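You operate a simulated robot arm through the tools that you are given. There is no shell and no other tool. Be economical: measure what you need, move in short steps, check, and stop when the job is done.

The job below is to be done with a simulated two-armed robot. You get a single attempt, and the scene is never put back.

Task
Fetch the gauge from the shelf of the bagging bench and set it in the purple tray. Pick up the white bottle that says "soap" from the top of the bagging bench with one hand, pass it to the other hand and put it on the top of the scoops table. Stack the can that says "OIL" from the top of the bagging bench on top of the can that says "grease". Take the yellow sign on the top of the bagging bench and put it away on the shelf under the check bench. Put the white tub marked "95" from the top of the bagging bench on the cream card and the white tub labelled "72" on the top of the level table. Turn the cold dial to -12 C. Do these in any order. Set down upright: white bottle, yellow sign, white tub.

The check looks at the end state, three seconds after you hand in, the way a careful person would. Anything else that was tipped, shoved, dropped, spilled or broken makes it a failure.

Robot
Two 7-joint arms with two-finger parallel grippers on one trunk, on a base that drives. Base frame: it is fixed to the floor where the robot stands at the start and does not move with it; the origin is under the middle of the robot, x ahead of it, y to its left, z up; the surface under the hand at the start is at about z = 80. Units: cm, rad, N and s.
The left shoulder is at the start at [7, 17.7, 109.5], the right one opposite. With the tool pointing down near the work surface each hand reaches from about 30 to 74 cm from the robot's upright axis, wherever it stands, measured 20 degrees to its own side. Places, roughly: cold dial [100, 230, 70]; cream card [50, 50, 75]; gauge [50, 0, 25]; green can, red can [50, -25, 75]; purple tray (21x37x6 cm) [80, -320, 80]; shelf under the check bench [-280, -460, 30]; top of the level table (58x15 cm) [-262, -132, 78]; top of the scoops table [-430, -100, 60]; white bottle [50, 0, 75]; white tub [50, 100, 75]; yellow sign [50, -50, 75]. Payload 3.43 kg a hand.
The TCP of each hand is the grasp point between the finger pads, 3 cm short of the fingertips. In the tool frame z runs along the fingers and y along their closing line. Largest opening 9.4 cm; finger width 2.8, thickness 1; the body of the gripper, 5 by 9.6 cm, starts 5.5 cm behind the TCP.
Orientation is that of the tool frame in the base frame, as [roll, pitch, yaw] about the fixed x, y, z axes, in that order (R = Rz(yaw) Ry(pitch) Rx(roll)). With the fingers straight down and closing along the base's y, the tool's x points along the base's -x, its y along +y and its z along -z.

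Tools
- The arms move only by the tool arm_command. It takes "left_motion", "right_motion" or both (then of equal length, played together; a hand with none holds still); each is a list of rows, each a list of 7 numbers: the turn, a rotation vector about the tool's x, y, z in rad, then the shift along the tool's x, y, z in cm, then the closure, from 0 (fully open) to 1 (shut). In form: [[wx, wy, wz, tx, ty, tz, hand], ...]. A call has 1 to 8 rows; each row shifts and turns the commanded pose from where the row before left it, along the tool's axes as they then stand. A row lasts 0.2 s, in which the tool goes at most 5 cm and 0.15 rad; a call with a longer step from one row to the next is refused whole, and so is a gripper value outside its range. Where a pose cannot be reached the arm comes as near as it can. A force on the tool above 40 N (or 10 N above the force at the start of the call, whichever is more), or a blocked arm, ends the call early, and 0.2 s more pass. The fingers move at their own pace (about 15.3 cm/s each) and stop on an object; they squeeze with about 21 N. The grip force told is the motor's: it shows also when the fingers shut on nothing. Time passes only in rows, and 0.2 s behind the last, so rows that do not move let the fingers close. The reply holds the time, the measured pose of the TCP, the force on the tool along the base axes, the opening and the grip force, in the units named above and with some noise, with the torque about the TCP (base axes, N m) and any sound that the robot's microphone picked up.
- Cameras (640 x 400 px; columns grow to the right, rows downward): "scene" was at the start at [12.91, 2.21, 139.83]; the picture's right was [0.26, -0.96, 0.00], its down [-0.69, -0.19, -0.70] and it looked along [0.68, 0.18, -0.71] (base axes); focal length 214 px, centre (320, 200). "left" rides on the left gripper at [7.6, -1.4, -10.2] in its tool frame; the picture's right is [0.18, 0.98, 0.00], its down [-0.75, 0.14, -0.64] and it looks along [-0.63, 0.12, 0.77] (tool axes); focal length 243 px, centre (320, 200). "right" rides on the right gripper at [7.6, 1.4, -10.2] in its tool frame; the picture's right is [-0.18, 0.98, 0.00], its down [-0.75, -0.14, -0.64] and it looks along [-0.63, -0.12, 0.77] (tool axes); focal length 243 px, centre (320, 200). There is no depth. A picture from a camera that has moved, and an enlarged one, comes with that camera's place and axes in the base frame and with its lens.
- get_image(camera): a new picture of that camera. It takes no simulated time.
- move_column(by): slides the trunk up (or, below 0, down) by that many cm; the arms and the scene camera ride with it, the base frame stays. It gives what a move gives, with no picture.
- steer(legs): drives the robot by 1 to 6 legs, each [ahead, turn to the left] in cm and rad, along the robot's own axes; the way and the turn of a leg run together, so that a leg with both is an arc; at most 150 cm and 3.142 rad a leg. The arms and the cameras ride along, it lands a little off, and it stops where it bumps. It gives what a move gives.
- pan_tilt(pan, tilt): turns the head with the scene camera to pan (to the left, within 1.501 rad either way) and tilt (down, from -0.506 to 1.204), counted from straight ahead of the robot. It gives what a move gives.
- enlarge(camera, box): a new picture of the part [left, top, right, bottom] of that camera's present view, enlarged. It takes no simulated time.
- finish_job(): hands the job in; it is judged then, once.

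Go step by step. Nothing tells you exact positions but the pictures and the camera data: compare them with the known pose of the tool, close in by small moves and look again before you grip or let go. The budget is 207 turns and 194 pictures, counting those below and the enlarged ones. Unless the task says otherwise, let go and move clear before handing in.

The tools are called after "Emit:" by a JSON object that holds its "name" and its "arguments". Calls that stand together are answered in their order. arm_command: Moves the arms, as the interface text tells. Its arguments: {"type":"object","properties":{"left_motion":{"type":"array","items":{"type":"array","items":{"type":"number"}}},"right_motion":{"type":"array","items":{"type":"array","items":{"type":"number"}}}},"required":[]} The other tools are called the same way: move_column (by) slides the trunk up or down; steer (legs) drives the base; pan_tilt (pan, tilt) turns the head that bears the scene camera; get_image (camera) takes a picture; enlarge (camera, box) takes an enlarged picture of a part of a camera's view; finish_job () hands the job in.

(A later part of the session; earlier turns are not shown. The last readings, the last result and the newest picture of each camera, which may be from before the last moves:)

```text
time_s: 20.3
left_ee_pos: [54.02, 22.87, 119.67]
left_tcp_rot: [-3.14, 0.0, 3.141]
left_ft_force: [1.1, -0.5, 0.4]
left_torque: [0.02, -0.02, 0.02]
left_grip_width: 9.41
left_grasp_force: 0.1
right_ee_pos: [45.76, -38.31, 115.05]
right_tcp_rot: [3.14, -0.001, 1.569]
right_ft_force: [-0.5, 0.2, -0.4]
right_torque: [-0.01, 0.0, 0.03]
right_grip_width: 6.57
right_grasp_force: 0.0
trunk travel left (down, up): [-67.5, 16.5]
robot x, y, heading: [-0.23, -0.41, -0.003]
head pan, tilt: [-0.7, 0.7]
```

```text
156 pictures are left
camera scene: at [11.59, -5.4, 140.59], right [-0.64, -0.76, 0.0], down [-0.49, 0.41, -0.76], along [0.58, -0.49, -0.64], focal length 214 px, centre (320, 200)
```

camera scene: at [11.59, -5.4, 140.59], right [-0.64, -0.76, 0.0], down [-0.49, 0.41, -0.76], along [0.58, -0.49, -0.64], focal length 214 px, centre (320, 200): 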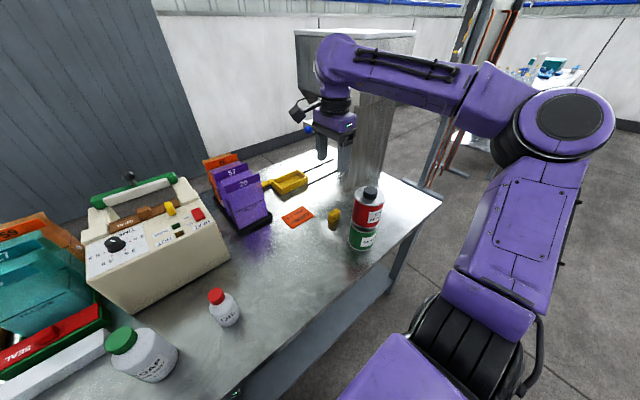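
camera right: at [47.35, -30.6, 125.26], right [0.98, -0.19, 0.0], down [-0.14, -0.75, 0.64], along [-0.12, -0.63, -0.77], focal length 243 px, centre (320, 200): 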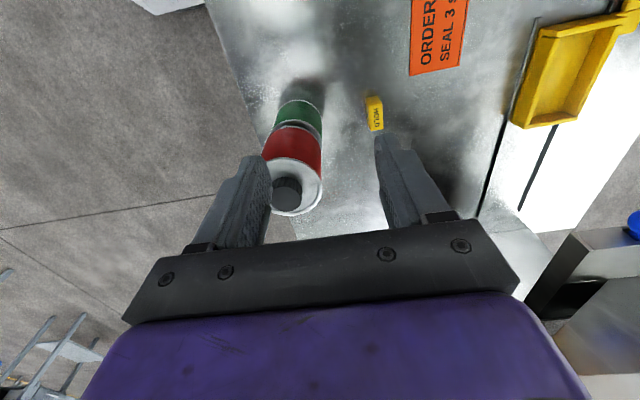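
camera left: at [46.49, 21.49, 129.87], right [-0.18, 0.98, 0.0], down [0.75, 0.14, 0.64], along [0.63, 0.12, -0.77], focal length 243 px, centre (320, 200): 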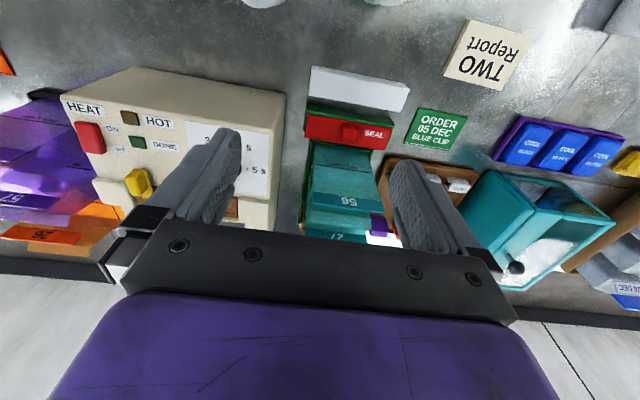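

Emit:
{"name": "arm_command", "arguments": {"right_motion": [[0, 0, 0, 0, 3.6, 0, 0.3], [0, 0, 0, 0, 3.6, 0, 0.3], [0, 0, 0, -4.2, 0, 0, 0.3], [0, 0, 0, -4.3, 0, 0, 0.3], [0, 0, 0, 0, 0, 4, 0.3], [0, 0, 0, 0, 0, 4, 0.3], [0, 0, 0, 0, 0, 0, 0.3]]}}

Emit:
{"name": "get_image", "arguments": {"camera": "right"}}

Emit:
{"name": "get_image", "arguments": {"camera": "scene"}}

```text
time_s: 21.9
left_ee_pos: [54.02, 22.77, 119.69]
left_tcp_rot: [3.142, 0.001, 3.141]
left_ft_force: [-0.1, 0.1, 0.0]
left_torque: [0.01, 0.0, 0.01]
left_grip_width: 9.42
left_grasp_force: 0.0
right_ee_pos: [52.92, -46.76, 107.18]
right_tcp_rot: [3.139, 0.001, 1.57]
right_ft_force: [-0.2, -0.6, -0.3]
right_torque: [-0.01, 0.01, 0.02]
right_grip_width: 6.58
right_grasp_force: 0.0
trunk travel left (down, up): [-67.5, 16.5]
robot x, y, heading: [-0.19, 0.22, 0.002]
head pan, tilt: [-0.7, 0.7]
```

```text
155 pictures are left
camera right: at [54.5, -39.01, 117.35], right [0.98, -0.19, 0.0], down [-0.14, -0.75, 0.64], along [-0.12, -0.63, -0.77], focal length 243 px, centre (320, 200)
```

right: 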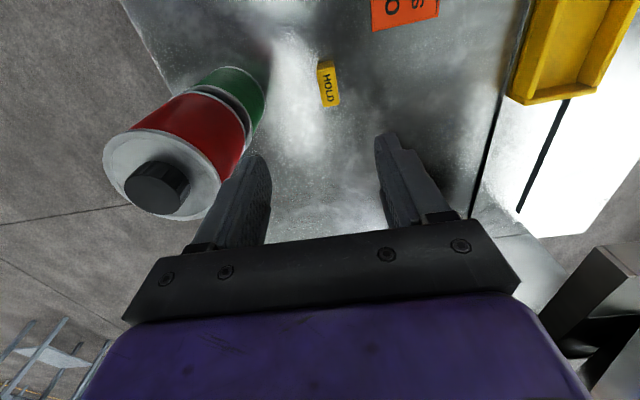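

```text
154 pictures are left
camera scene: at [11.57, -5.41, 140.59], right [-0.64, -0.76, 0.0], down [-0.49, 0.41, -0.76], along [0.58, -0.49, -0.64], focal length 214 px, centre (320, 200)
```

scene: 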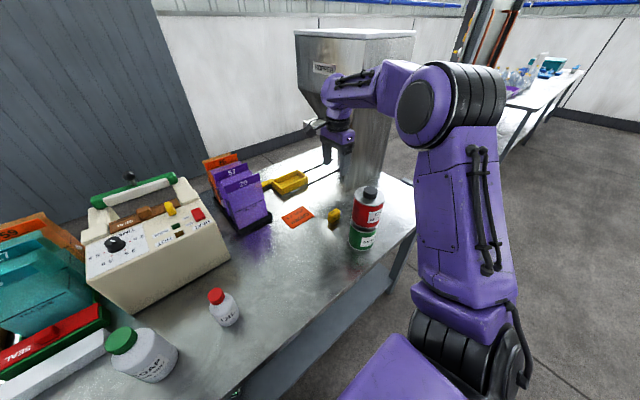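

Emit:
{"name": "enlarge", "arguments": {"camera": "right", "box": [290, 50, 370, 120]}}

Emit:
{"name": "enlarge", "arguments": {"camera": "scene", "box": [300, 110, 380, 240]}}

```text
5.71 times, centred on (330, 85) of right
camera zoom: at [54.5, -39.01, 117.35], right [0.98, -0.19, 0.0], down [-0.14, -0.75, 0.64], along [-0.12, -0.63, -0.77], focal length 1386 px, centre (263, 857)
```

zoom: 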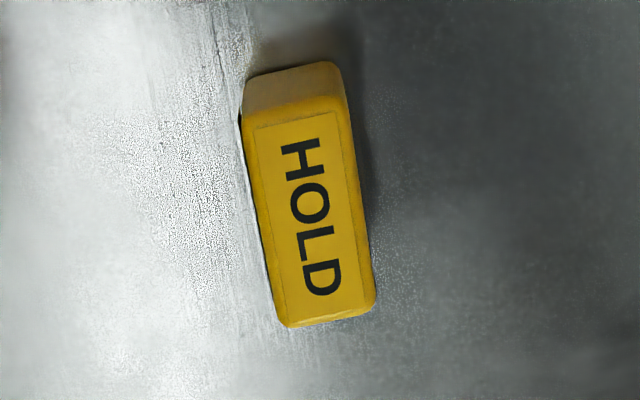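

```text
3.08 times, centred on (340, 175) of scene
camera zoom: at [11.57, -5.41, 140.59], right [-0.64, -0.76, 0.0], down [-0.49, 0.41, -0.76], along [0.58, -0.49, -0.64], focal length 660 px, centre (258, 277)
```

zoom: 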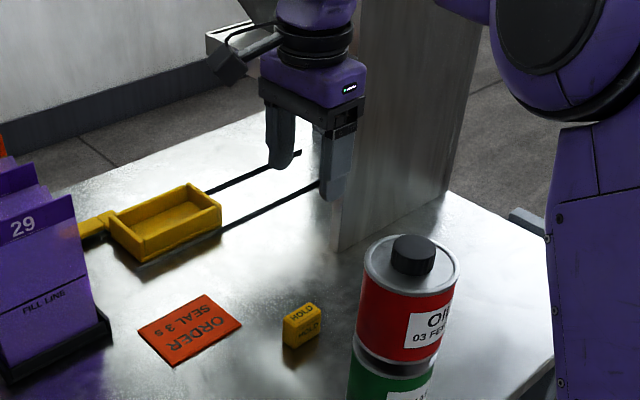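

Emit:
{"name": "arm_command", "arguments": {"right_motion": [[0, 0, 0, -1.4, 1.0, 2, 0.3], [0, 0, 0, 0, 0, 5, 0.3], [0, 0, 0, 0, 0, 5, 0.3], [0, 0, 0, 0, 0, 4, 0.3], [0, 0, 0, 0, 0, 0, 0.3]]}}

Emit:
{"name": "get_image", "arguments": {"camera": "right"}}

Emit:
{"name": "enlarge", "arguments": {"camera": "scene", "box": [300, 140, 400, 240]}}

```text
time_s: 23.1
left_ee_pos: [54.01, 22.9, 119.66]
left_tcp_rot: [3.14, -0.001, 3.142]
left_ft_force: [-0.2, 0.0, 0.3]
left_torque: [-0.02, 0.01, -0.01]
left_grip_width: 9.41
left_grasp_force: 0.1
right_ee_pos: [53.95, -48.32, 91.14]
right_tcp_rot: [3.139, -0.001, 1.569]
right_ft_force: [0.7, 0.6, 0.2]
right_torque: [-0.02, -0.03, -0.03]
right_grip_width: 6.58
right_grasp_force: 0.1
trunk travel left (down, up): [-67.5, 16.5]
robot x, y, heading: [-0.17, -0.08, -0.002]
head pan, tilt: [-0.7, 0.7]
```

```text
151 pictures are left
camera right: at [55.53, -40.54, 101.18], right [0.98, -0.19, 0.0], down [-0.14, -0.75, 0.64], along [-0.12, -0.63, -0.77], focal length 243 px, centre (320, 200)
```

right: 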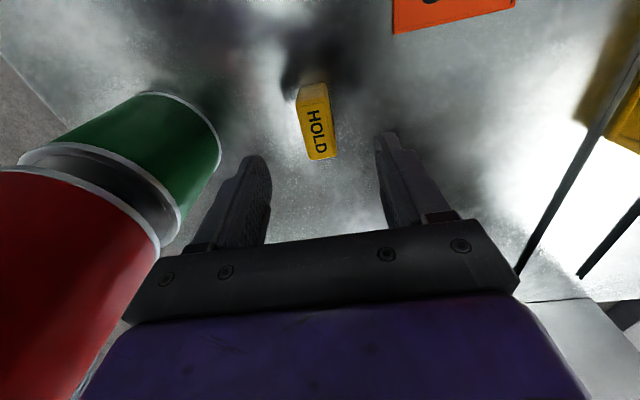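

```text
4.00 times, centred on (350, 190) of scene
camera zoom: at [11.51, -5.34, 140.6], right [-0.64, -0.76, 0.0], down [-0.49, 0.41, -0.77], along [0.59, -0.49, -0.64], focal length 858 px, centre (200, 240)
```

zoom: 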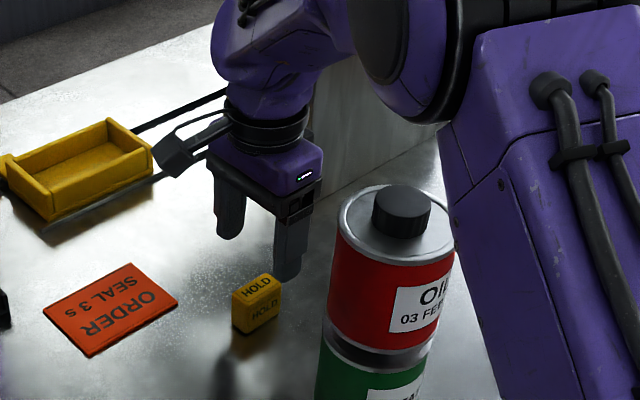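

Emit:
{"name": "arm_command", "arguments": {"right_motion": [[0, 0, 0, 0, 0, 3, 0.3], [0, 0, 0, 0, 0, 2.5, 0.3], [0, 0, 0, 0, 0, 1.6, 0.3], [0, 0, 0, 0, 0, 0, 0.3]]}}

Emit:
{"name": "enlarge", "arguments": {"camera": "right", "box": [220, 60, 420, 260]}}

Emit:
{"name": "enlarge", "arguments": {"camera": "scene", "box": [300, 140, 400, 240]}}

```text
time_s: 24.1
left_ee_pos: [54.11, 22.81, 119.63]
left_tcp_rot: [3.141, 0.0, -3.141]
left_ft_force: [0.1, 0.2, 0.6]
left_torque: [0.02, -0.01, -0.02]
left_grip_width: 9.39
left_grasp_force: 0.1
right_ee_pos: [54.03, -48.14, 83.95]
right_tcp_rot: [3.141, 0.0, 1.569]
right_ft_force: [-0.5, 0.4, 0.3]
right_torque: [0.0, 0.0, 0.01]
right_grip_width: 6.59
right_grasp_force: 0.0
trunk travel left (down, up): [-67.5, 16.5]
robot x, y, heading: [-0.55, -0.01, 0.004]
head pan, tilt: [-0.7, 0.7]
```

```text
2.00 times, centred on (320, 160) of right
camera zoom: at [55.5, -40.49, 94.15], right [0.98, -0.19, 0.0], down [-0.14, -0.75, 0.64], along [-0.12, -0.63, -0.77], focal length 485 px, centre (320, 280)
```

zoom: 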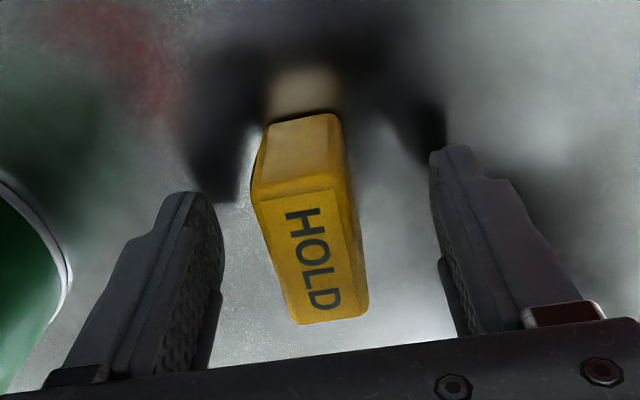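

```text
4.00 times, centred on (350, 190) of scene
camera zoom: at [11.58, -5.4, 140.59], right [-0.64, -0.76, 0.0], down [-0.49, 0.41, -0.76], along [0.58, -0.49, -0.64], focal length 858 px, centre (200, 240)
```

zoom: 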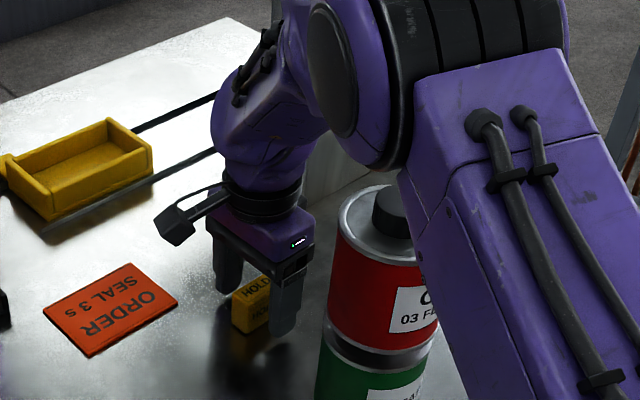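

Emit:
{"name": "arm_command", "arguments": {"right_motion": [[0, 0, 0, 0, 0, 0, 0.6], [0, 0, 0, 0, 0, 0, 1], [0, 0, 0, 0, 0, 0, 1], [0, 0, 0, 0, 0, 0, 1]]}}

Emit:
{"name": "arm_command", "arguments": {"right_motion": [[0, 0, 0, 0, 0, -2, 1], [0, 0, 0, 0, 0, -4, 1], [0, 0, 0, 0, 0, -5, 1], [0, 0, 0, 0, 0, -5, 1], [0, 0, 0, 0, 0, -5, 1], [0, 0, 0, 0, 0, -5, 1], [0, 0, 0, 0, 0, -5, 1], [0, 0, 0, 0, 0, 0, 1]]}}

Emit:
{"name": "get_image", "arguments": {"camera": "right"}}

Emit:
{"name": "get_image", "arguments": {"camera": "scene"}}

```text
time_s: 25.1
left_ee_pos: [54.0, 22.72, 119.63]
left_tcp_rot: [-3.141, 0.0, -3.141]
left_ft_force: [-0.5, 0.9, 0.0]
left_torque: [0.0, 0.0, 0.02]
left_grip_width: 9.4
left_grasp_force: 0.1
right_ee_pos: [53.89, -48.16, 83.98]
right_tcp_rot: [3.141, 0.0, 1.57]
right_ft_force: [0.6, -0.7, 0.0]
right_torque: [-0.03, -0.02, 0.0]
right_grip_width: 2.77
right_grasp_force: 21.3
trunk travel left (down, up): [-67.5, 16.5]
robot x, y, heading: [-0.47, -0.01, 0.001]
head pan, tilt: [-0.7, 0.7]
```

```text
time_s: 26.9
left_ee_pos: [54.11, 22.94, 119.66]
left_tcp_rot: [-3.141, 0.0, 3.141]
left_ft_force: [0.0, -0.2, -0.6]
left_torque: [-0.04, 0.05, -0.02]
left_grip_width: 9.38
left_grasp_force: 0.1
right_ee_pos: [54.12, -48.18, 114.88]
right_tcp_rot: [3.141, 0.0, 1.567]
right_ft_force: [-0.4, 0.6, -0.9]
right_torque: [0.01, 0.04, -0.02]
right_grip_width: 2.75
right_grasp_force: 20.5
trunk travel left (down, up): [-67.5, 16.5]
robot x, y, heading: [-0.22, 0.03, 0.0]
head pan, tilt: [-0.7, 0.7]
```

```text
147 pictures are left
camera right: at [55.74, -40.5, 125.0], right [0.98, -0.19, 0.0], down [-0.14, -0.75, 0.64], along [-0.12, -0.63, -0.77], focal length 243 px, centre (320, 200)
```

right: 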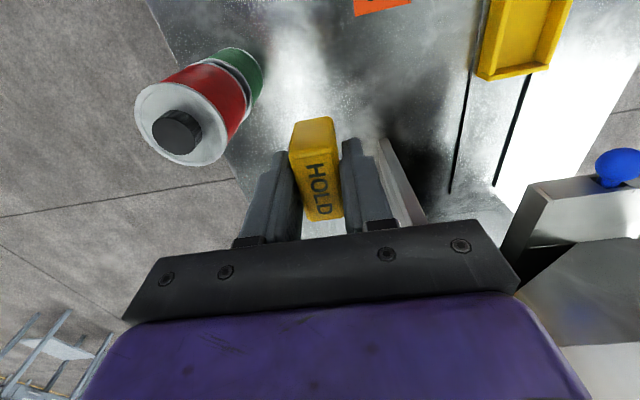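

```text
146 pictures are left
camera scene: at [11.64, -5.45, 140.58], right [-0.64, -0.76, 0.0], down [-0.49, 0.42, -0.76], along [0.58, -0.49, -0.64], focal length 214 px, centre (320, 200)
```

scene: 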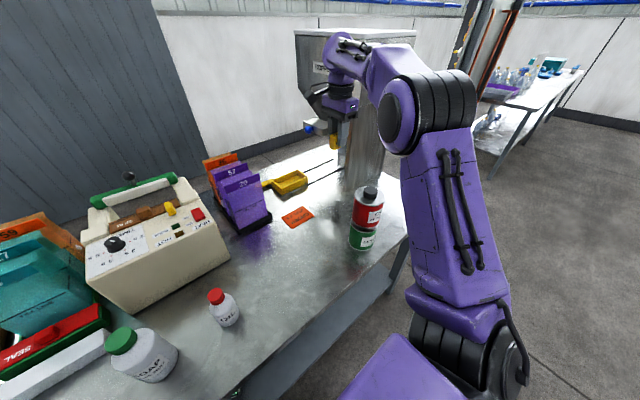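

The sign is held. Before backing up I look around on both sides.

Emit:
{"name": "pan_tilt", "arguments": {"pan": 1.5, "tilt": 0.3}}

Emit:
{"name": "get_image", "arguments": {"camera": "scene"}}

Emit:
{"name": "pan_tilt", "arguments": {"pan": -1.5, "tilt": 0.3}}

Emit:
{"name": "get_image", "arguments": {"camera": "scene"}}

```text
time_s: 29.0
left_ee_pos: [54.15, 22.86, 119.6]
left_tcp_rot: [-3.141, 0.0, 3.142]
left_ft_force: [-0.4, 0.3, -0.4]
left_torque: [0.01, 0.0, 0.03]
left_grip_width: 9.43
left_grasp_force: 0.1
right_ee_pos: [54.17, -48.12, 114.83]
right_tcp_rot: [3.141, 0.0, 1.569]
right_ft_force: [0.5, -0.1, -0.9]
right_torque: [0.01, -0.01, 0.0]
right_grip_width: 2.73
right_grasp_force: 21.0
trunk travel left (down, up): [-67.5, 16.5]
robot x, y, heading: [-0.13, 0.1, -0.003]
head pan, tilt: [1.499, 0.3]
```

```text
145 pictures are left
camera scene: at [5.77, 9.38, 144.2], right [1.0, -0.07, 0.0], down [-0.02, -0.29, -0.96], along [0.07, 0.95, -0.3], focal length 214 px, centre (320, 200)
```

scene: 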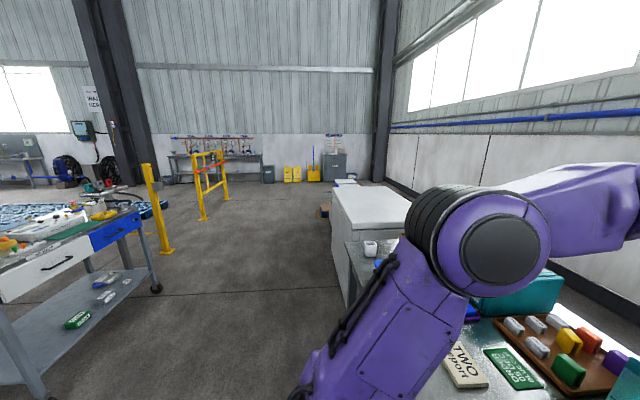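

```text
time_s: 31.6
left_ee_pos: [54.12, 22.92, 119.68]
left_tcp_rot: [3.141, -0.001, -3.14]
left_ft_force: [0.0, 0.5, 0.5]
left_torque: [0.02, -0.01, -0.01]
left_grip_width: 9.44
left_grasp_force: 0.0
right_ee_pos: [54.15, -48.18, 114.66]
right_tcp_rot: [3.141, -0.001, 1.571]
right_ft_force: [0.2, -0.5, 0.2]
right_torque: [-0.03, 0.01, -0.02]
right_grip_width: 2.76
right_grasp_force: 20.8
trunk travel left (down, up): [-67.5, 16.5]
robot x, y, heading: [0.03, -0.06, -0.0]
head pan, tilt: [-1.499, 0.3]
```

```text
144 pictures are left
camera scene: at [5.77, -9.25, 144.2], right [-1.0, -0.07, 0.0], down [-0.02, 0.3, -0.96], along [0.07, -0.95, -0.3], focal length 214 px, centre (320, 200)
```

scene: 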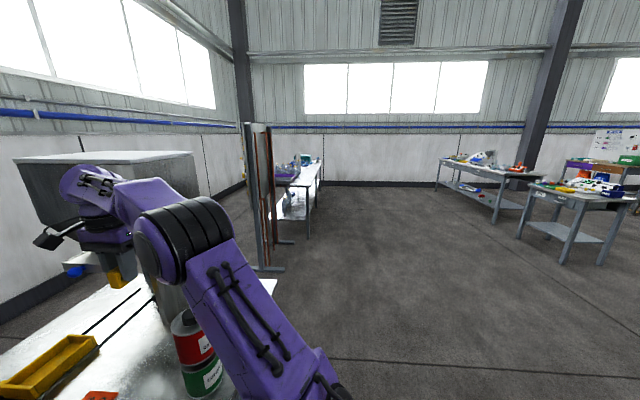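

The floor behind and to the right is clear. I'll back up 60 cm and look at the shelf.

Emit:
{"name": "steer", "arguments": {"legs": [[-60, 0]]}}

Emit:
{"name": "pan_tilt", "arguments": {"pan": 0.15, "tilt": 0.8}}

Emit:
{"name": "get_image", "arguments": {"camera": "scene"}}

```text
time_s: 35.0
left_ee_pos: [-7.02, 22.83, 119.69]
left_tcp_rot: [-3.141, 0.0, -3.14]
left_ft_force: [0.1, 0.3, -0.4]
left_torque: [0.0, -0.01, -0.01]
left_grip_width: 9.38
left_grasp_force: 0.1
right_ee_pos: [-6.85, -48.08, 114.77]
right_tcp_rot: [3.141, -0.001, 1.57]
right_ft_force: [0.0, 0.0, -1.3]
right_torque: [0.0, -0.01, 0.02]
right_grip_width: 2.75
right_grasp_force: 21.1
trunk travel left (down, up): [-67.5, 16.5]
robot x, y, heading: [-61.11, 0.1, -0.001]
head pan, tilt: [-1.499, 0.3]
```

```text
time_s: 36.7
left_ee_pos: [-7.09, 22.81, 119.65]
left_tcp_rot: [-3.141, -0.001, -3.14]
left_ft_force: [0.8, 0.5, 0.1]
left_torque: [0.03, 0.01, 0.0]
left_grip_width: 9.39
left_grasp_force: 0.0
right_ee_pos: [-6.97, -48.22, 114.77]
right_tcp_rot: [3.141, -0.001, 1.57]
right_ft_force: [-0.1, 0.5, -0.4]
right_torque: [-0.01, 0.03, 0.0]
right_grip_width: 2.74
right_grasp_force: 21.0
trunk travel left (down, up): [-67.5, 16.5]
robot x, y, heading: [-61.04, 0.19, 0.004]
head pan, tilt: [0.15, 0.799]
```

```text
143 pictures are left
camera scene: at [-48.04, 1.25, 139.76], right [0.15, -0.99, 0.0], down [-0.71, -0.11, -0.7], along [0.69, 0.1, -0.72], focal length 214 px, centre (320, 200)
```

scene: 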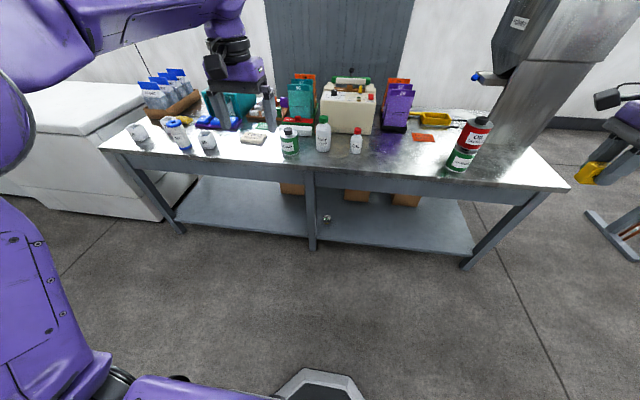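

Emit:
{"name": "enlarge", "arguments": {"camera": "scene", "box": [270, 170, 390, 250]}}

Emit:
{"name": "move_column", "arguments": {"by": -55}}

Emit:
{"name": "pan_tilt", "arguments": {"pan": 0.0, "tilt": 0.6}}

Emit:
{"name": "get_image", "arguments": {"camera": "scene"}}

Emit:
{"name": "get_image", "arguments": {"camera": "left"}}

```text
5.00 times, centred on (330, 210) of scene
camera zoom: at [-48.04, 1.25, 139.76], right [0.15, -0.99, 0.0], down [-0.71, -0.11, -0.7], along [0.69, 0.1, -0.72], focal length 1072 px, centre (270, 150)
```

zoom: 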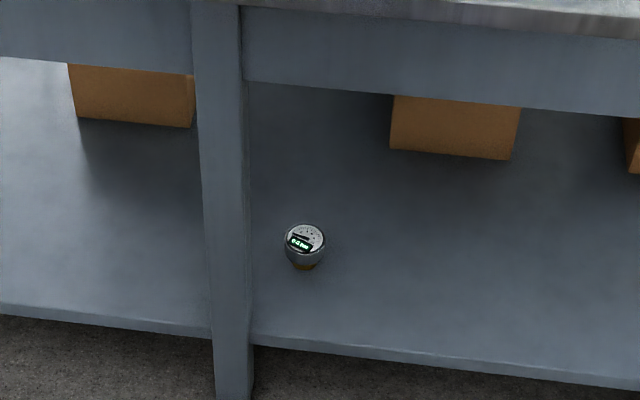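

```text
refused: -55 is not a number from -40 to 40
```

```text
time_s: 37.4
left_ee_pos: [-7.07, 22.91, 119.7]
left_tcp_rot: [-3.141, -0.002, -3.14]
left_ft_force: [-0.1, 0.0, 0.2]
left_torque: [-0.04, 0.0, 0.01]
left_grip_width: 9.4
left_grasp_force: 0.1
right_ee_pos: [-6.93, -48.0, 114.81]
right_tcp_rot: [-3.141, 0.001, 1.569]
right_ft_force: [-0.1, -0.2, 0.0]
right_torque: [-0.01, -0.01, -0.01]
right_grip_width: 2.76
right_grasp_force: 20.6
trunk travel left (down, up): [-67.5, 16.5]
robot x, y, heading: [-61.15, 0.3, 0.001]
head pan, tilt: [0.0, 0.6]
```

```text
141 pictures are left
camera scene: at [-47.18, 0.06, 141.44], right [0.0, -1.0, 0.0], down [-0.57, 0.0, -0.82], along [0.82, 0.0, -0.57], focal length 214 px, centre (320, 200)
```

scene: 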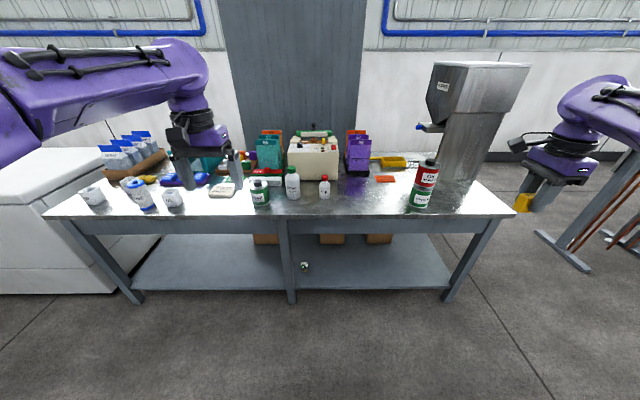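

```text
140 pictures are left
camera left: at [-14.56, 21.41, 129.83], right [-0.18, 0.98, 0.0], down [0.75, 0.14, 0.64], along [0.63, 0.12, -0.77], focal length 243 px, centre (320, 200)
```

left: 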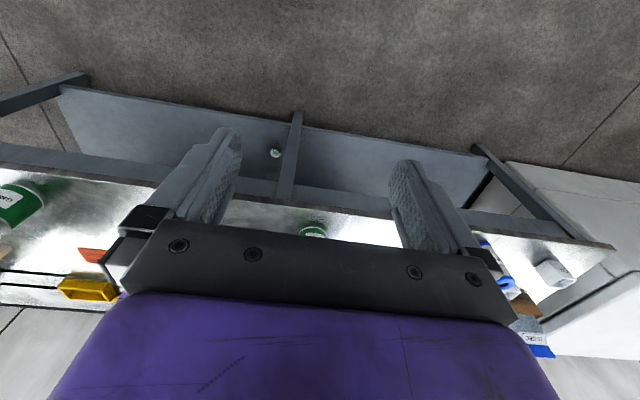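

The gauge stands on the shelf at about [47,10], some 15 cm in from the front edge, with a leg at y about 19. I'll tuck the right hand in, tilt the left hand forward and lower the trunk.

Emit:
{"name": "arm_command", "arguments": {"right_motion": [[0, 0, 0, 1.6, -4.2, 0, 1], [0, 0, 0, 1.6, -4.2, 0, 1], [0, 0, 0, 1.6, -4.2, 0, 1], [0, 0, 0, 1.6, -4.2, 0, 1], [0, 0, 0, 1.6, -4.2, 0, 1], [0, 0, 0, 0, 0, 0, 1]], "left_motion": [[0, -0.15, 0, 0, 0, 0, 0], [0, -0.15, 0, 0, 0, 0, 0], [0, -0.15, 0, 0, 0, 0, 0], [0, -0.15, 0, 0, 0, 0, 0], [0, -0.15, 0, 0, 0, 0, 0], [0, 0, 0, 0, 0, 0, 0]]}}

Emit:
{"name": "move_column", "arguments": {"by": -40}}

Emit:
{"name": "move_column", "arguments": {"by": -22}}

Emit:
{"name": "get_image", "arguments": {"camera": "scene"}}

Emit:
{"name": "get_image", "arguments": {"camera": "left"}}

```text
time_s: 38.8
left_ee_pos: [-7.06, 22.7, 119.56]
left_tcp_rot: [-3.14, 0.752, -3.14]
left_ft_force: [-0.3, -0.1, -0.6]
left_torque: [0.01, 0.0, 0.0]
left_grip_width: 9.42
left_grasp_force: 0.0
right_ee_pos: [-26.75, -41.73, 114.33]
right_tcp_rot: [3.139, -0.016, 1.569]
right_ft_force: [0.1, -0.2, -0.3]
right_torque: [-0.01, 0.04, -0.01]
right_grip_width: 2.76
right_grasp_force: 21.2
right hand out of reach, approached as far as the arm can: row 5
trunk travel left (down, up): [-67.5, 16.5]
robot x, y, heading: [-61.13, -0.14, 0.0]
head pan, tilt: [0.0, 0.6]
```

```text
time_s: 42.7
left_ee_pos: [-7.01, 22.89, 79.64]
left_tcp_rot: [-3.141, 0.749, -3.14]
left_ft_force: [0.1, -0.1, 0.5]
left_torque: [-0.03, 0.01, -0.02]
left_grip_width: 9.38
left_grasp_force: 0.0
right_ee_pos: [-26.82, -41.69, 74.4]
right_tcp_rot: [-3.14, -0.012, 1.568]
right_ft_force: [-1.0, -0.2, -0.7]
right_torque: [0.0, -0.01, -0.01]
right_grip_width: 2.74
right_grasp_force: 20.6
trunk travel left (down, up): [-27.5, 56.5]
robot x, y, heading: [-61.21, -0.1, 0.005]
head pan, tilt: [0.0, 0.6]
```

```text
time_s: 45.0
left_ee_pos: [-7.15, 22.77, 57.65]
left_tcp_rot: [-3.141, 0.749, -3.14]
left_ft_force: [-1.0, -0.2, 0.2]
left_torque: [0.0, -0.01, -0.02]
left_grip_width: 9.39
left_grasp_force: 0.0
right_ee_pos: [-26.71, -41.59, 52.46]
right_tcp_rot: [-3.14, -0.013, 1.566]
right_ft_force: [-0.4, 0.3, -0.4]
right_torque: [-0.02, 0.02, 0.01]
right_grip_width: 2.77
right_grasp_force: 21.3
trunk travel left (down, up): [-5.5, 78.5]
robot x, y, heading: [-61.2, -0.08, -0.0]
head pan, tilt: [0.0, 0.6]
```

```text
139 pictures are left
camera scene: at [-47.19, 0.07, 79.45], right [0.0, -1.0, 0.0], down [-0.56, 0.0, -0.83], along [0.83, 0.0, -0.56], focal length 214 px, centre (320, 200)
```

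scene: 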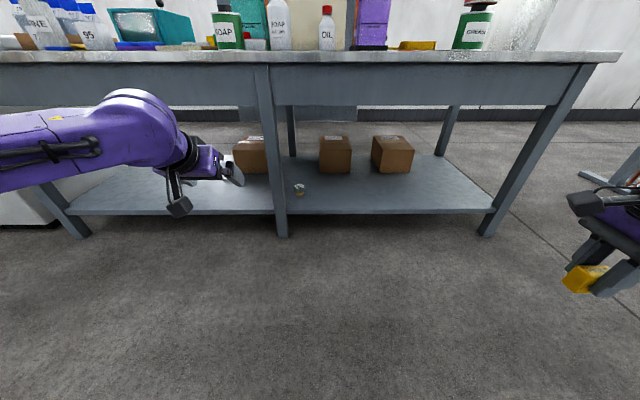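

```text
138 pictures are left
camera left: at [-19.53, 21.39, 59.89], right [-0.14, 0.98, -0.13], down [0.11, 0.14, 0.98], along [0.98, 0.12, -0.13], focal length 243 px, centre (320, 200)
```

left: 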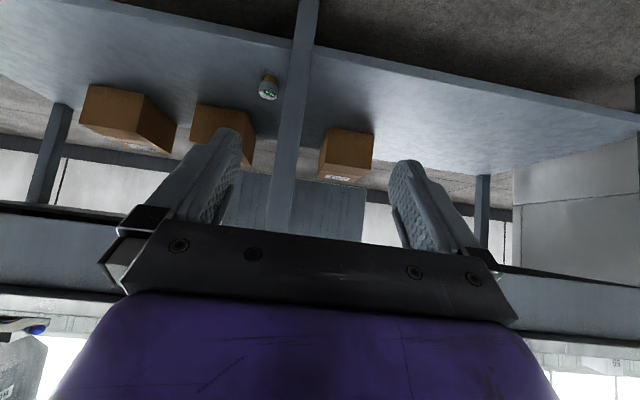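

Gauge is at about [46.2,10.8,22], and a bench leg at [31,18.4] calls for approaching a bit from the right. I'll reposition to about (-27,-15), facing the bench.

Emit:
{"name": "steer", "arguments": {"legs": [[0, -0.416], [37.4, 0], [0, 0.416]]}}

Emit:
{"name": "arm_command", "arguments": {"left_motion": [[0, 0, 0, 0, 0, 0, 0], [-0.1, 0, 0, 2.8, 0, 2.8, 0], [-0.1, 0, 0, 2.8, 0, 2.8, 0], [0, 0, 0, 2.5, 0, 2.5, 0]]}}

Emit:
{"name": "get_image", "arguments": {"camera": "scene"}}

Emit:
{"name": "get_image", "arguments": {"camera": "left"}}

```text
time_s: 49.8
left_ee_pos: [27.36, 6.62, 57.57]
left_tcp_rot: [-3.141, 0.748, 3.128]
left_ft_force: [-0.1, 0.7, -0.4]
left_torque: [0.04, 0.01, 0.0]
left_grip_width: 9.42
left_grasp_force: 0.1
right_ee_pos: [6.82, -57.66, 52.28]
right_tcp_rot: [-3.14, -0.014, 1.551]
right_ft_force: [0.3, 0.8, -0.4]
right_torque: [0.01, 0.01, 0.02]
right_grip_width: 2.75
right_grasp_force: 21.2
trunk travel left (down, up): [-5.5, 78.5]
robot x, y, heading: [-27.01, -15.34, -0.016]
head pan, tilt: [0.0, 0.6]
```

```text
time_s: 50.8
left_ee_pos: [26.93, 7.47, 46.04]
left_tcp_rot: [2.942, 0.75, 3.13]
left_ft_force: [0.3, 0.1, 0.0]
left_torque: [-0.01, -0.03, 0.02]
left_grip_width: 9.39
left_grasp_force: 0.1
right_ee_pos: [6.74, -57.58, 52.41]
right_tcp_rot: [-3.141, -0.017, 1.552]
right_ft_force: [0.0, -0.5, -0.6]
right_torque: [0.0, -0.01, -0.04]
right_grip_width: 2.74
right_grasp_force: 20.7
trunk travel left (down, up): [-5.5, 78.5]
robot x, y, heading: [-26.66, -15.4, -0.012]
head pan, tilt: [0.0, 0.6]
```

```text
137 pictures are left
camera scene: at [-13.06, -15.52, 79.45], right [-0.01, -1.0, 0.0], down [-0.56, 0.01, -0.83], along [0.82, -0.01, -0.56], focal length 214 px, centre (320, 200)
```

scene: 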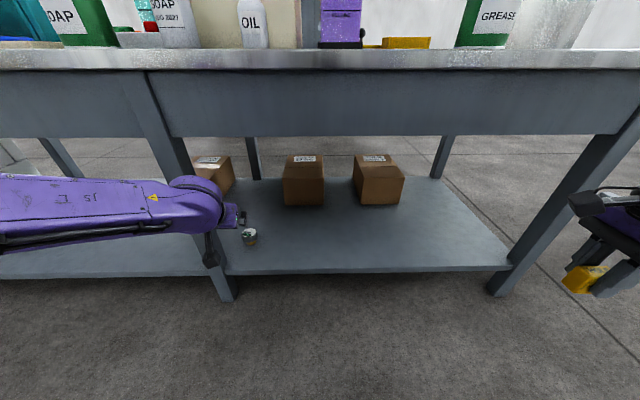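

```text
136 pictures are left
camera left: at [14.86, 4.21, 48.01], right [-0.26, 0.97, 0.02], down [0.1, 0.01, 0.99], along [0.96, 0.26, -0.1], focal length 243 px, centre (320, 200)
```

left: 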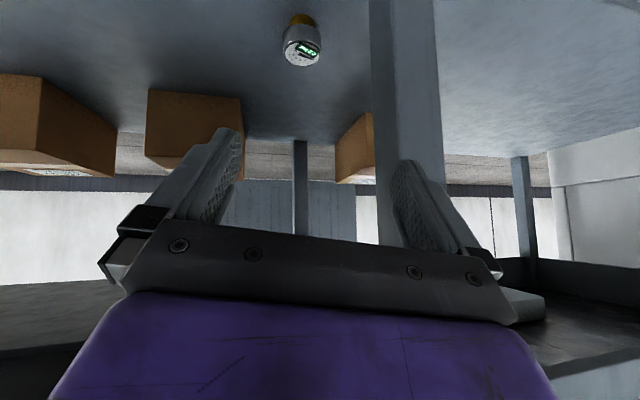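

Emit:
{"name": "arm_command", "arguments": {"left_motion": [[0, 0, -0.11, 0, 0, 0, 0], [0, 0, -0.11, 0, 0, 0, 0], [0, 0, 0, 0, 0, 0, 0]]}}

Emit:
{"name": "enlarge", "arguments": {"camera": "left", "box": [240, 0, 400, 100]}}

Emit:
{"name": "enlarge", "arguments": {"camera": "scene", "box": [180, 180, 300, 280]}}

```text
time_s: 51.6
left_ee_pos: [26.91, 7.57, 46.23]
left_tcp_rot: [-3.131, 0.772, -2.85]
left_ft_force: [0.0, 0.8, -0.6]
left_torque: [0.0, 0.03, -0.01]
left_grip_width: 9.4
left_grasp_force: 0.0
right_ee_pos: [6.73, -57.53, 52.34]
right_tcp_rot: [-3.141, -0.018, 1.552]
right_ft_force: [-0.5, -0.4, 0.3]
right_torque: [0.0, -0.01, 0.01]
right_grip_width: 2.79
right_grasp_force: 21.0
trunk travel left (down, up): [-5.5, 78.5]
robot x, y, heading: [-27.1, -15.26, -0.016]
head pan, tilt: [0.0, 0.6]
```

```text
4.00 times, centred on (320, 50) of left
camera zoom: at [15.4, 2.59, 48.2], right [-0.4, 0.91, -0.14], down [0.05, 0.17, 0.98], along [0.91, 0.39, -0.11], focal length 970 px, centre (320, 800)
```

zoom: 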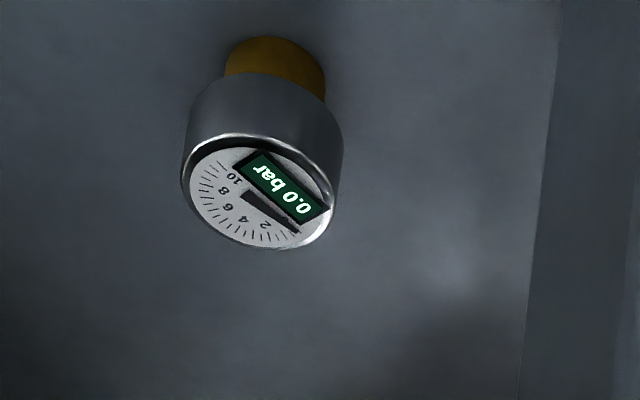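

```text
4.00 times, centred on (240, 230) of scene
camera zoom: at [-13.05, -15.51, 79.45], right [-0.01, -1.0, 0.0], down [-0.56, 0.01, -0.82], along [0.82, -0.01, -0.57], focal length 858 px, centre (640, 80)
```

zoom: 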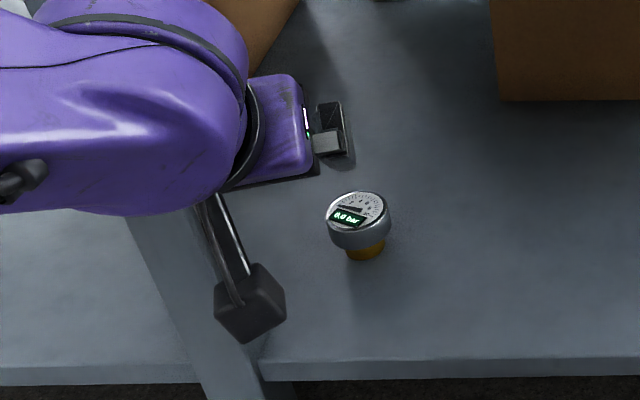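

The gauge dial is about 5.9 cm wide on a brass stem at about [46.4,10.5], centre z about 23. I'll lower the left hand along the approach, then drive 12 cm ahead.

Emit:
{"name": "arm_command", "arguments": {"left_motion": [[0, 0, 0, 2.58, 0.22, 2.72, 0], [0, 0, 0, 2.58, 0.22, 2.72, 0], [0, 0, 0, 2.58, 0.22, 2.72, 0], [0, 0, 0, 2.58, 0.22, 2.72, 0], [0, 0, 0, 0, 0, 0, 0]]}}

Emit:
{"name": "steer", "arguments": {"legs": [[12, 0]]}}

Emit:
{"name": "get_image", "arguments": {"camera": "left"}}

Emit:
{"name": "get_image", "arguments": {"camera": "scene"}}

```text
time_s: 52.8
left_ee_pos: [26.75, 8.06, 31.27]
left_tcp_rot: [-3.133, 0.77, -2.852]
left_ft_force: [-0.8, 0.4, -0.9]
left_torque: [-0.01, 0.02, -0.01]
left_grip_width: 9.4
left_grasp_force: 0.1
right_ee_pos: [6.83, -57.62, 52.37]
right_tcp_rot: [-3.14, -0.017, 1.553]
right_ft_force: [-0.7, 0.2, -1.0]
right_torque: [-0.02, -0.05, -0.01]
right_grip_width: 2.74
right_grasp_force: 20.6
trunk travel left (down, up): [-5.5, 78.5]
robot x, y, heading: [-27.05, -15.35, -0.011]
head pan, tilt: [0.0, 0.6]
```

```text
time_s: 54.1
left_ee_pos: [38.75, 7.89, 31.23]
left_tcp_rot: [-3.132, 0.772, -2.854]
left_ft_force: [0.2, 0.3, 0.1]
left_torque: [0.03, 0.01, -0.02]
left_grip_width: 9.41
left_grasp_force: 0.0
right_ee_pos: [18.63, -57.83, 52.51]
right_tcp_rot: [-3.14, -0.018, 1.552]
right_ft_force: [-0.8, 0.2, -0.6]
right_torque: [0.02, 0.01, 0.0]
right_grip_width: 2.75
right_grasp_force: 21.1
trunk travel left (down, up): [-5.5, 78.5]
robot x, y, heading: [-14.99, -15.53, -0.016]
head pan, tilt: [0.0, 0.6]
```

```text
133 pictures are left
camera left: at [27.15, 2.97, 33.23], right [-0.4, 0.91, -0.13], down [0.05, 0.17, 0.98], along [0.92, 0.39, -0.11], focal length 243 px, centre (320, 200)
```

left: 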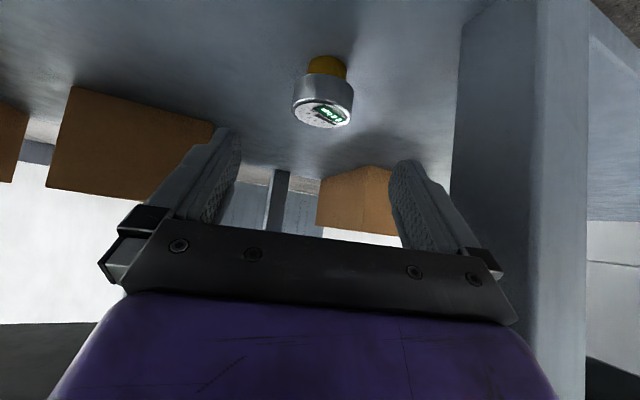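

```text
132 pictures are left
camera scene: at [-1.05, -15.69, 79.45], right [-0.01, -1.0, 0.0], down [-0.56, 0.01, -0.83], along [0.82, -0.01, -0.56], focal length 214 px, centre (320, 200)
```

scene: 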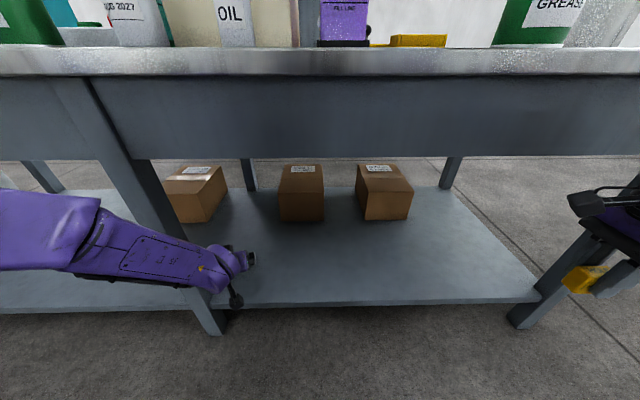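

Emit:
{"name": "arm_command", "arguments": {"left_motion": [[0, 0, 0, 0, 0.13, 3.5, 0], [0, 0, 0, 0, 0.13, 3.0, 0], [0, 0, 0, 0, 0, 0, 0]]}}

Emit:
{"name": "get_image", "arguments": {"camera": "left"}}

Emit:
{"name": "enlarge", "arguments": {"camera": "scene", "box": [150, 190, 310, 310]}}

```text
time_s: 54.9
left_ee_pos: [43.0, 9.42, 26.35]
left_tcp_rot: [-3.133, 0.77, -2.852]
left_ft_force: [0.5, -0.1, 0.2]
left_torque: [0.0, 0.04, -0.01]
left_grip_width: 9.4
left_grasp_force: 0.2
right_ee_pos: [18.72, -57.8, 52.29]
right_tcp_rot: [-3.139, -0.017, 1.551]
right_ft_force: [0.5, 0.6, -0.2]
right_torque: [-0.02, 0.01, 0.01]
right_grip_width: 2.74
right_grasp_force: 21.3
trunk travel left (down, up): [-5.5, 78.5]
robot x, y, heading: [-15.17, -15.65, -0.009]
head pan, tilt: [0.0, 0.6]
```

```text
131 pictures are left
camera left: at [31.36, 4.57, 28.4], right [-0.4, 0.91, -0.13], down [0.05, 0.17, 0.98], along [0.92, 0.39, -0.11], focal length 243 px, centre (320, 200)
```

left: 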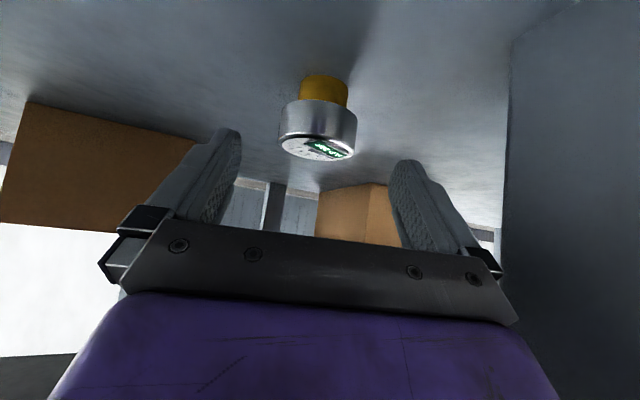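

```text
3.33 times, centred on (230, 250) of scene
camera zoom: at [-1.04, -15.69, 79.45], right [-0.01, -1.0, 0.0], down [-0.57, 0.01, -0.82], along [0.82, -0.01, -0.57], focal length 715 px, centre (620, 33)
```

zoom: 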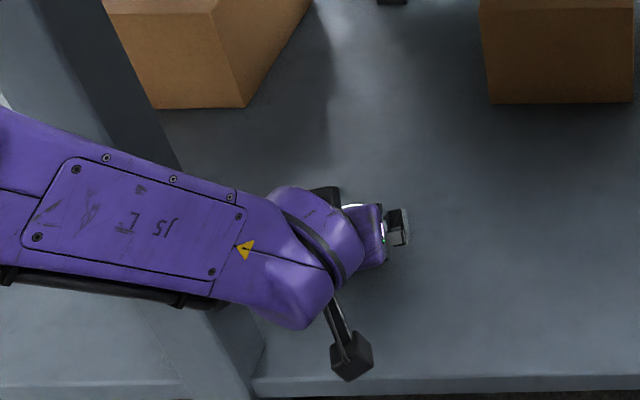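

Emit:
{"name": "arm_command", "arguments": {"left_motion": [[0, 0, 0, -0.2, 0, 2.5, 0], [0, 0, 0, -0.2, 0, 2.0, 0], [0, 0, 0, 0, 0, 0.8, 0], [0, 0, 0, 0, 0, 0, 0]]}}

Emit:
{"name": "get_image", "arguments": {"camera": "left"}}

```text
time_s: 55.9
left_ee_pos: [46.93, 10.48, 22.89]
left_tcp_rot: [-3.133, 0.769, -2.854]
left_ft_force: [0.4, 0.4, -0.1]
left_torque: [-0.03, 0.02, -0.01]
left_grip_width: 9.42
left_grasp_force: 0.1
right_ee_pos: [18.79, -57.76, 52.36]
right_tcp_rot: [-3.139, -0.017, 1.55]
right_ft_force: [-0.5, 0.2, -1.0]
right_torque: [0.02, 0.01, 0.01]
right_grip_width: 2.76
right_grasp_force: 21.0
trunk travel left (down, up): [-5.5, 78.5]
robot x, y, heading: [-14.75, -15.55, -0.016]
head pan, tilt: [0.0, 0.6]
```

```text
129 pictures are left
camera left: at [35.26, 5.58, 24.93], right [-0.4, 0.91, -0.13], down [0.05, 0.17, 0.98], along [0.92, 0.39, -0.11], focal length 243 px, centre (320, 200)
```

left: 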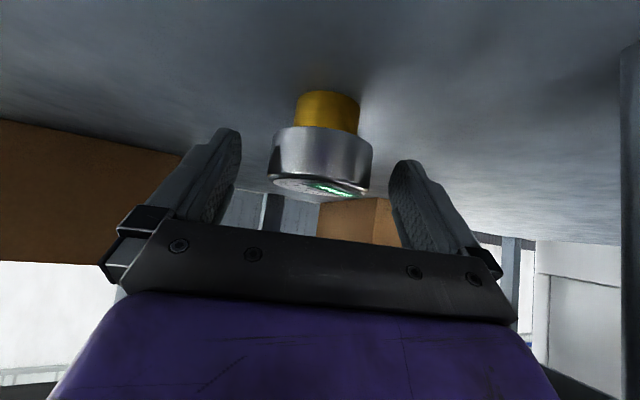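

Emit:
{"name": "arm_command", "arguments": {"left_motion": [[0, 0, 0, -0.68, 0, 1.2, 0], [0, 0, 0, 0, 0, 0, 0.3], [0, 0, 0, 0, 0, 0, 1], [0, 0, 0, 0, 0, 0, 1], [0, 0, 0, 0, 0, 0, 1]]}}

Emit:
{"name": "get_image", "arguments": {"camera": "left"}}

```text
time_s: 57.1
left_ee_pos: [48.25, 10.72, 22.62]
left_tcp_rot: [-3.133, 0.771, -2.855]
left_ft_force: [-0.6, -0.3, -0.4]
left_torque: [0.01, -0.01, 0.0]
left_grip_width: 6.07
left_grasp_force: 21.3
right_ee_pos: [18.74, -57.76, 52.28]
right_tcp_rot: [3.141, -0.017, 1.551]
right_ft_force: [0.6, 0.3, 0.2]
right_torque: [-0.04, 0.0, -0.01]
right_grip_width: 2.75
right_grasp_force: 21.0
trunk travel left (down, up): [-5.5, 78.5]
robot x, y, heading: [-14.75, -15.69, -0.016]
head pan, tilt: [0.0, 0.6]
```

```text
128 pictures are left
camera left: at [36.58, 5.93, 24.61], right [-0.4, 0.91, -0.13], down [0.05, 0.17, 0.98], along [0.92, 0.39, -0.11], focal length 243 px, centre (320, 200)
```

left: 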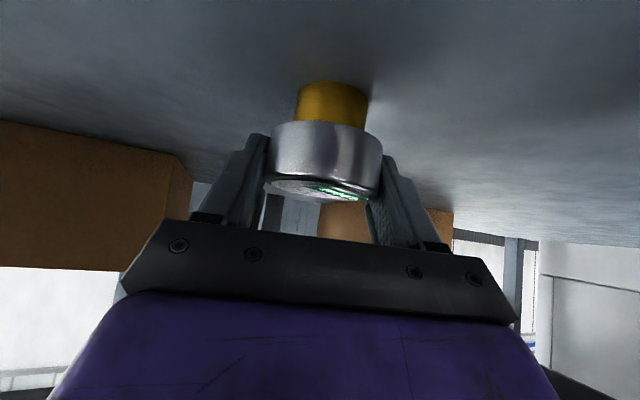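

Gauge gripped. Lift it a little and back out.

Emit:
{"name": "arm_command", "arguments": {"left_motion": [[0, 0, 0, -2.1, 0, -2.15, 1], [0, 0, 0, -2.1, 0, -2.15, 1], [0, 0, 0, 0, 0, 0, 1]]}}

Emit:
{"name": "steer", "arguments": {"legs": [[-45, 0]]}}

Emit:
{"name": "get_image", "arguments": {"camera": "left"}}

Emit:
{"name": "get_image", "arguments": {"camera": "scene"}}

```text
time_s: 57.9
left_ee_pos: [48.2, 10.83, 28.68]
left_tcp_rot: [-3.134, 0.768, -2.853]
left_ft_force: [-0.2, 0.2, -1.0]
left_torque: [0.0, 0.02, 0.0]
left_grip_width: 6.04
left_grasp_force: 21.4
right_ee_pos: [18.69, -57.79, 52.38]
right_tcp_rot: [-3.141, -0.018, 1.55]
right_ft_force: [0.1, 0.5, -1.2]
right_torque: [0.01, 0.01, -0.01]
right_grip_width: 2.75
right_grasp_force: 21.4
trunk travel left (down, up): [-5.5, 78.5]
robot x, y, heading: [-15.02, -15.59, -0.015]
head pan, tilt: [0.0, 0.6]
```

```text
time_s: 60.6
left_ee_pos: [2.73, 11.8, 28.71]
left_tcp_rot: [-3.132, 0.769, -2.845]
left_ft_force: [0.6, 0.0, -0.5]
left_torque: [-0.02, -0.01, 0.0]
left_grip_width: 6.04
left_grasp_force: 20.7
right_ee_pos: [-26.02, -57.02, 52.36]
right_tcp_rot: [-3.139, -0.017, 1.558]
right_ft_force: [-0.1, -0.2, 0.0]
right_torque: [0.02, 0.0, -0.01]
right_grip_width: 2.73
right_grasp_force: 20.5
trunk travel left (down, up): [-5.5, 78.5]
robot x, y, heading: [-60.42, -15.15, -0.01]
head pan, tilt: [0.0, 0.6]
```

```text
127 pictures are left
camera left: at [-8.75, 6.92, 30.68], right [-0.41, 0.9, -0.13], down [0.05, 0.17, 0.98], along [0.91, 0.4, -0.11], focal length 243 px, centre (320, 200)
```

left: 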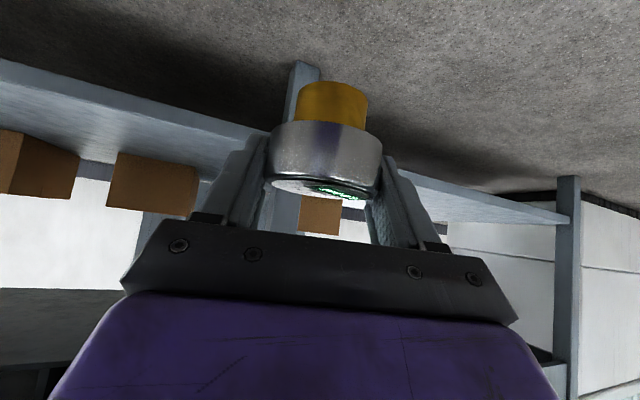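

```text
126 pictures are left
camera scene: at [-46.2, -15.1, 79.45], right [-0.01, -1.0, 0.0], down [-0.57, 0.0, -0.82], along [0.82, -0.01, -0.57], focal length 214 px, centre (320, 200)
```

scene: 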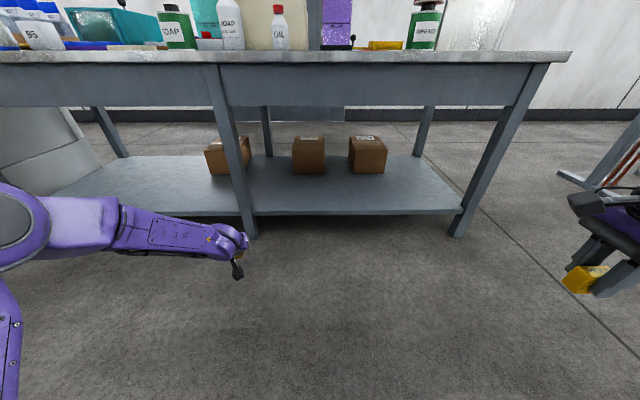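

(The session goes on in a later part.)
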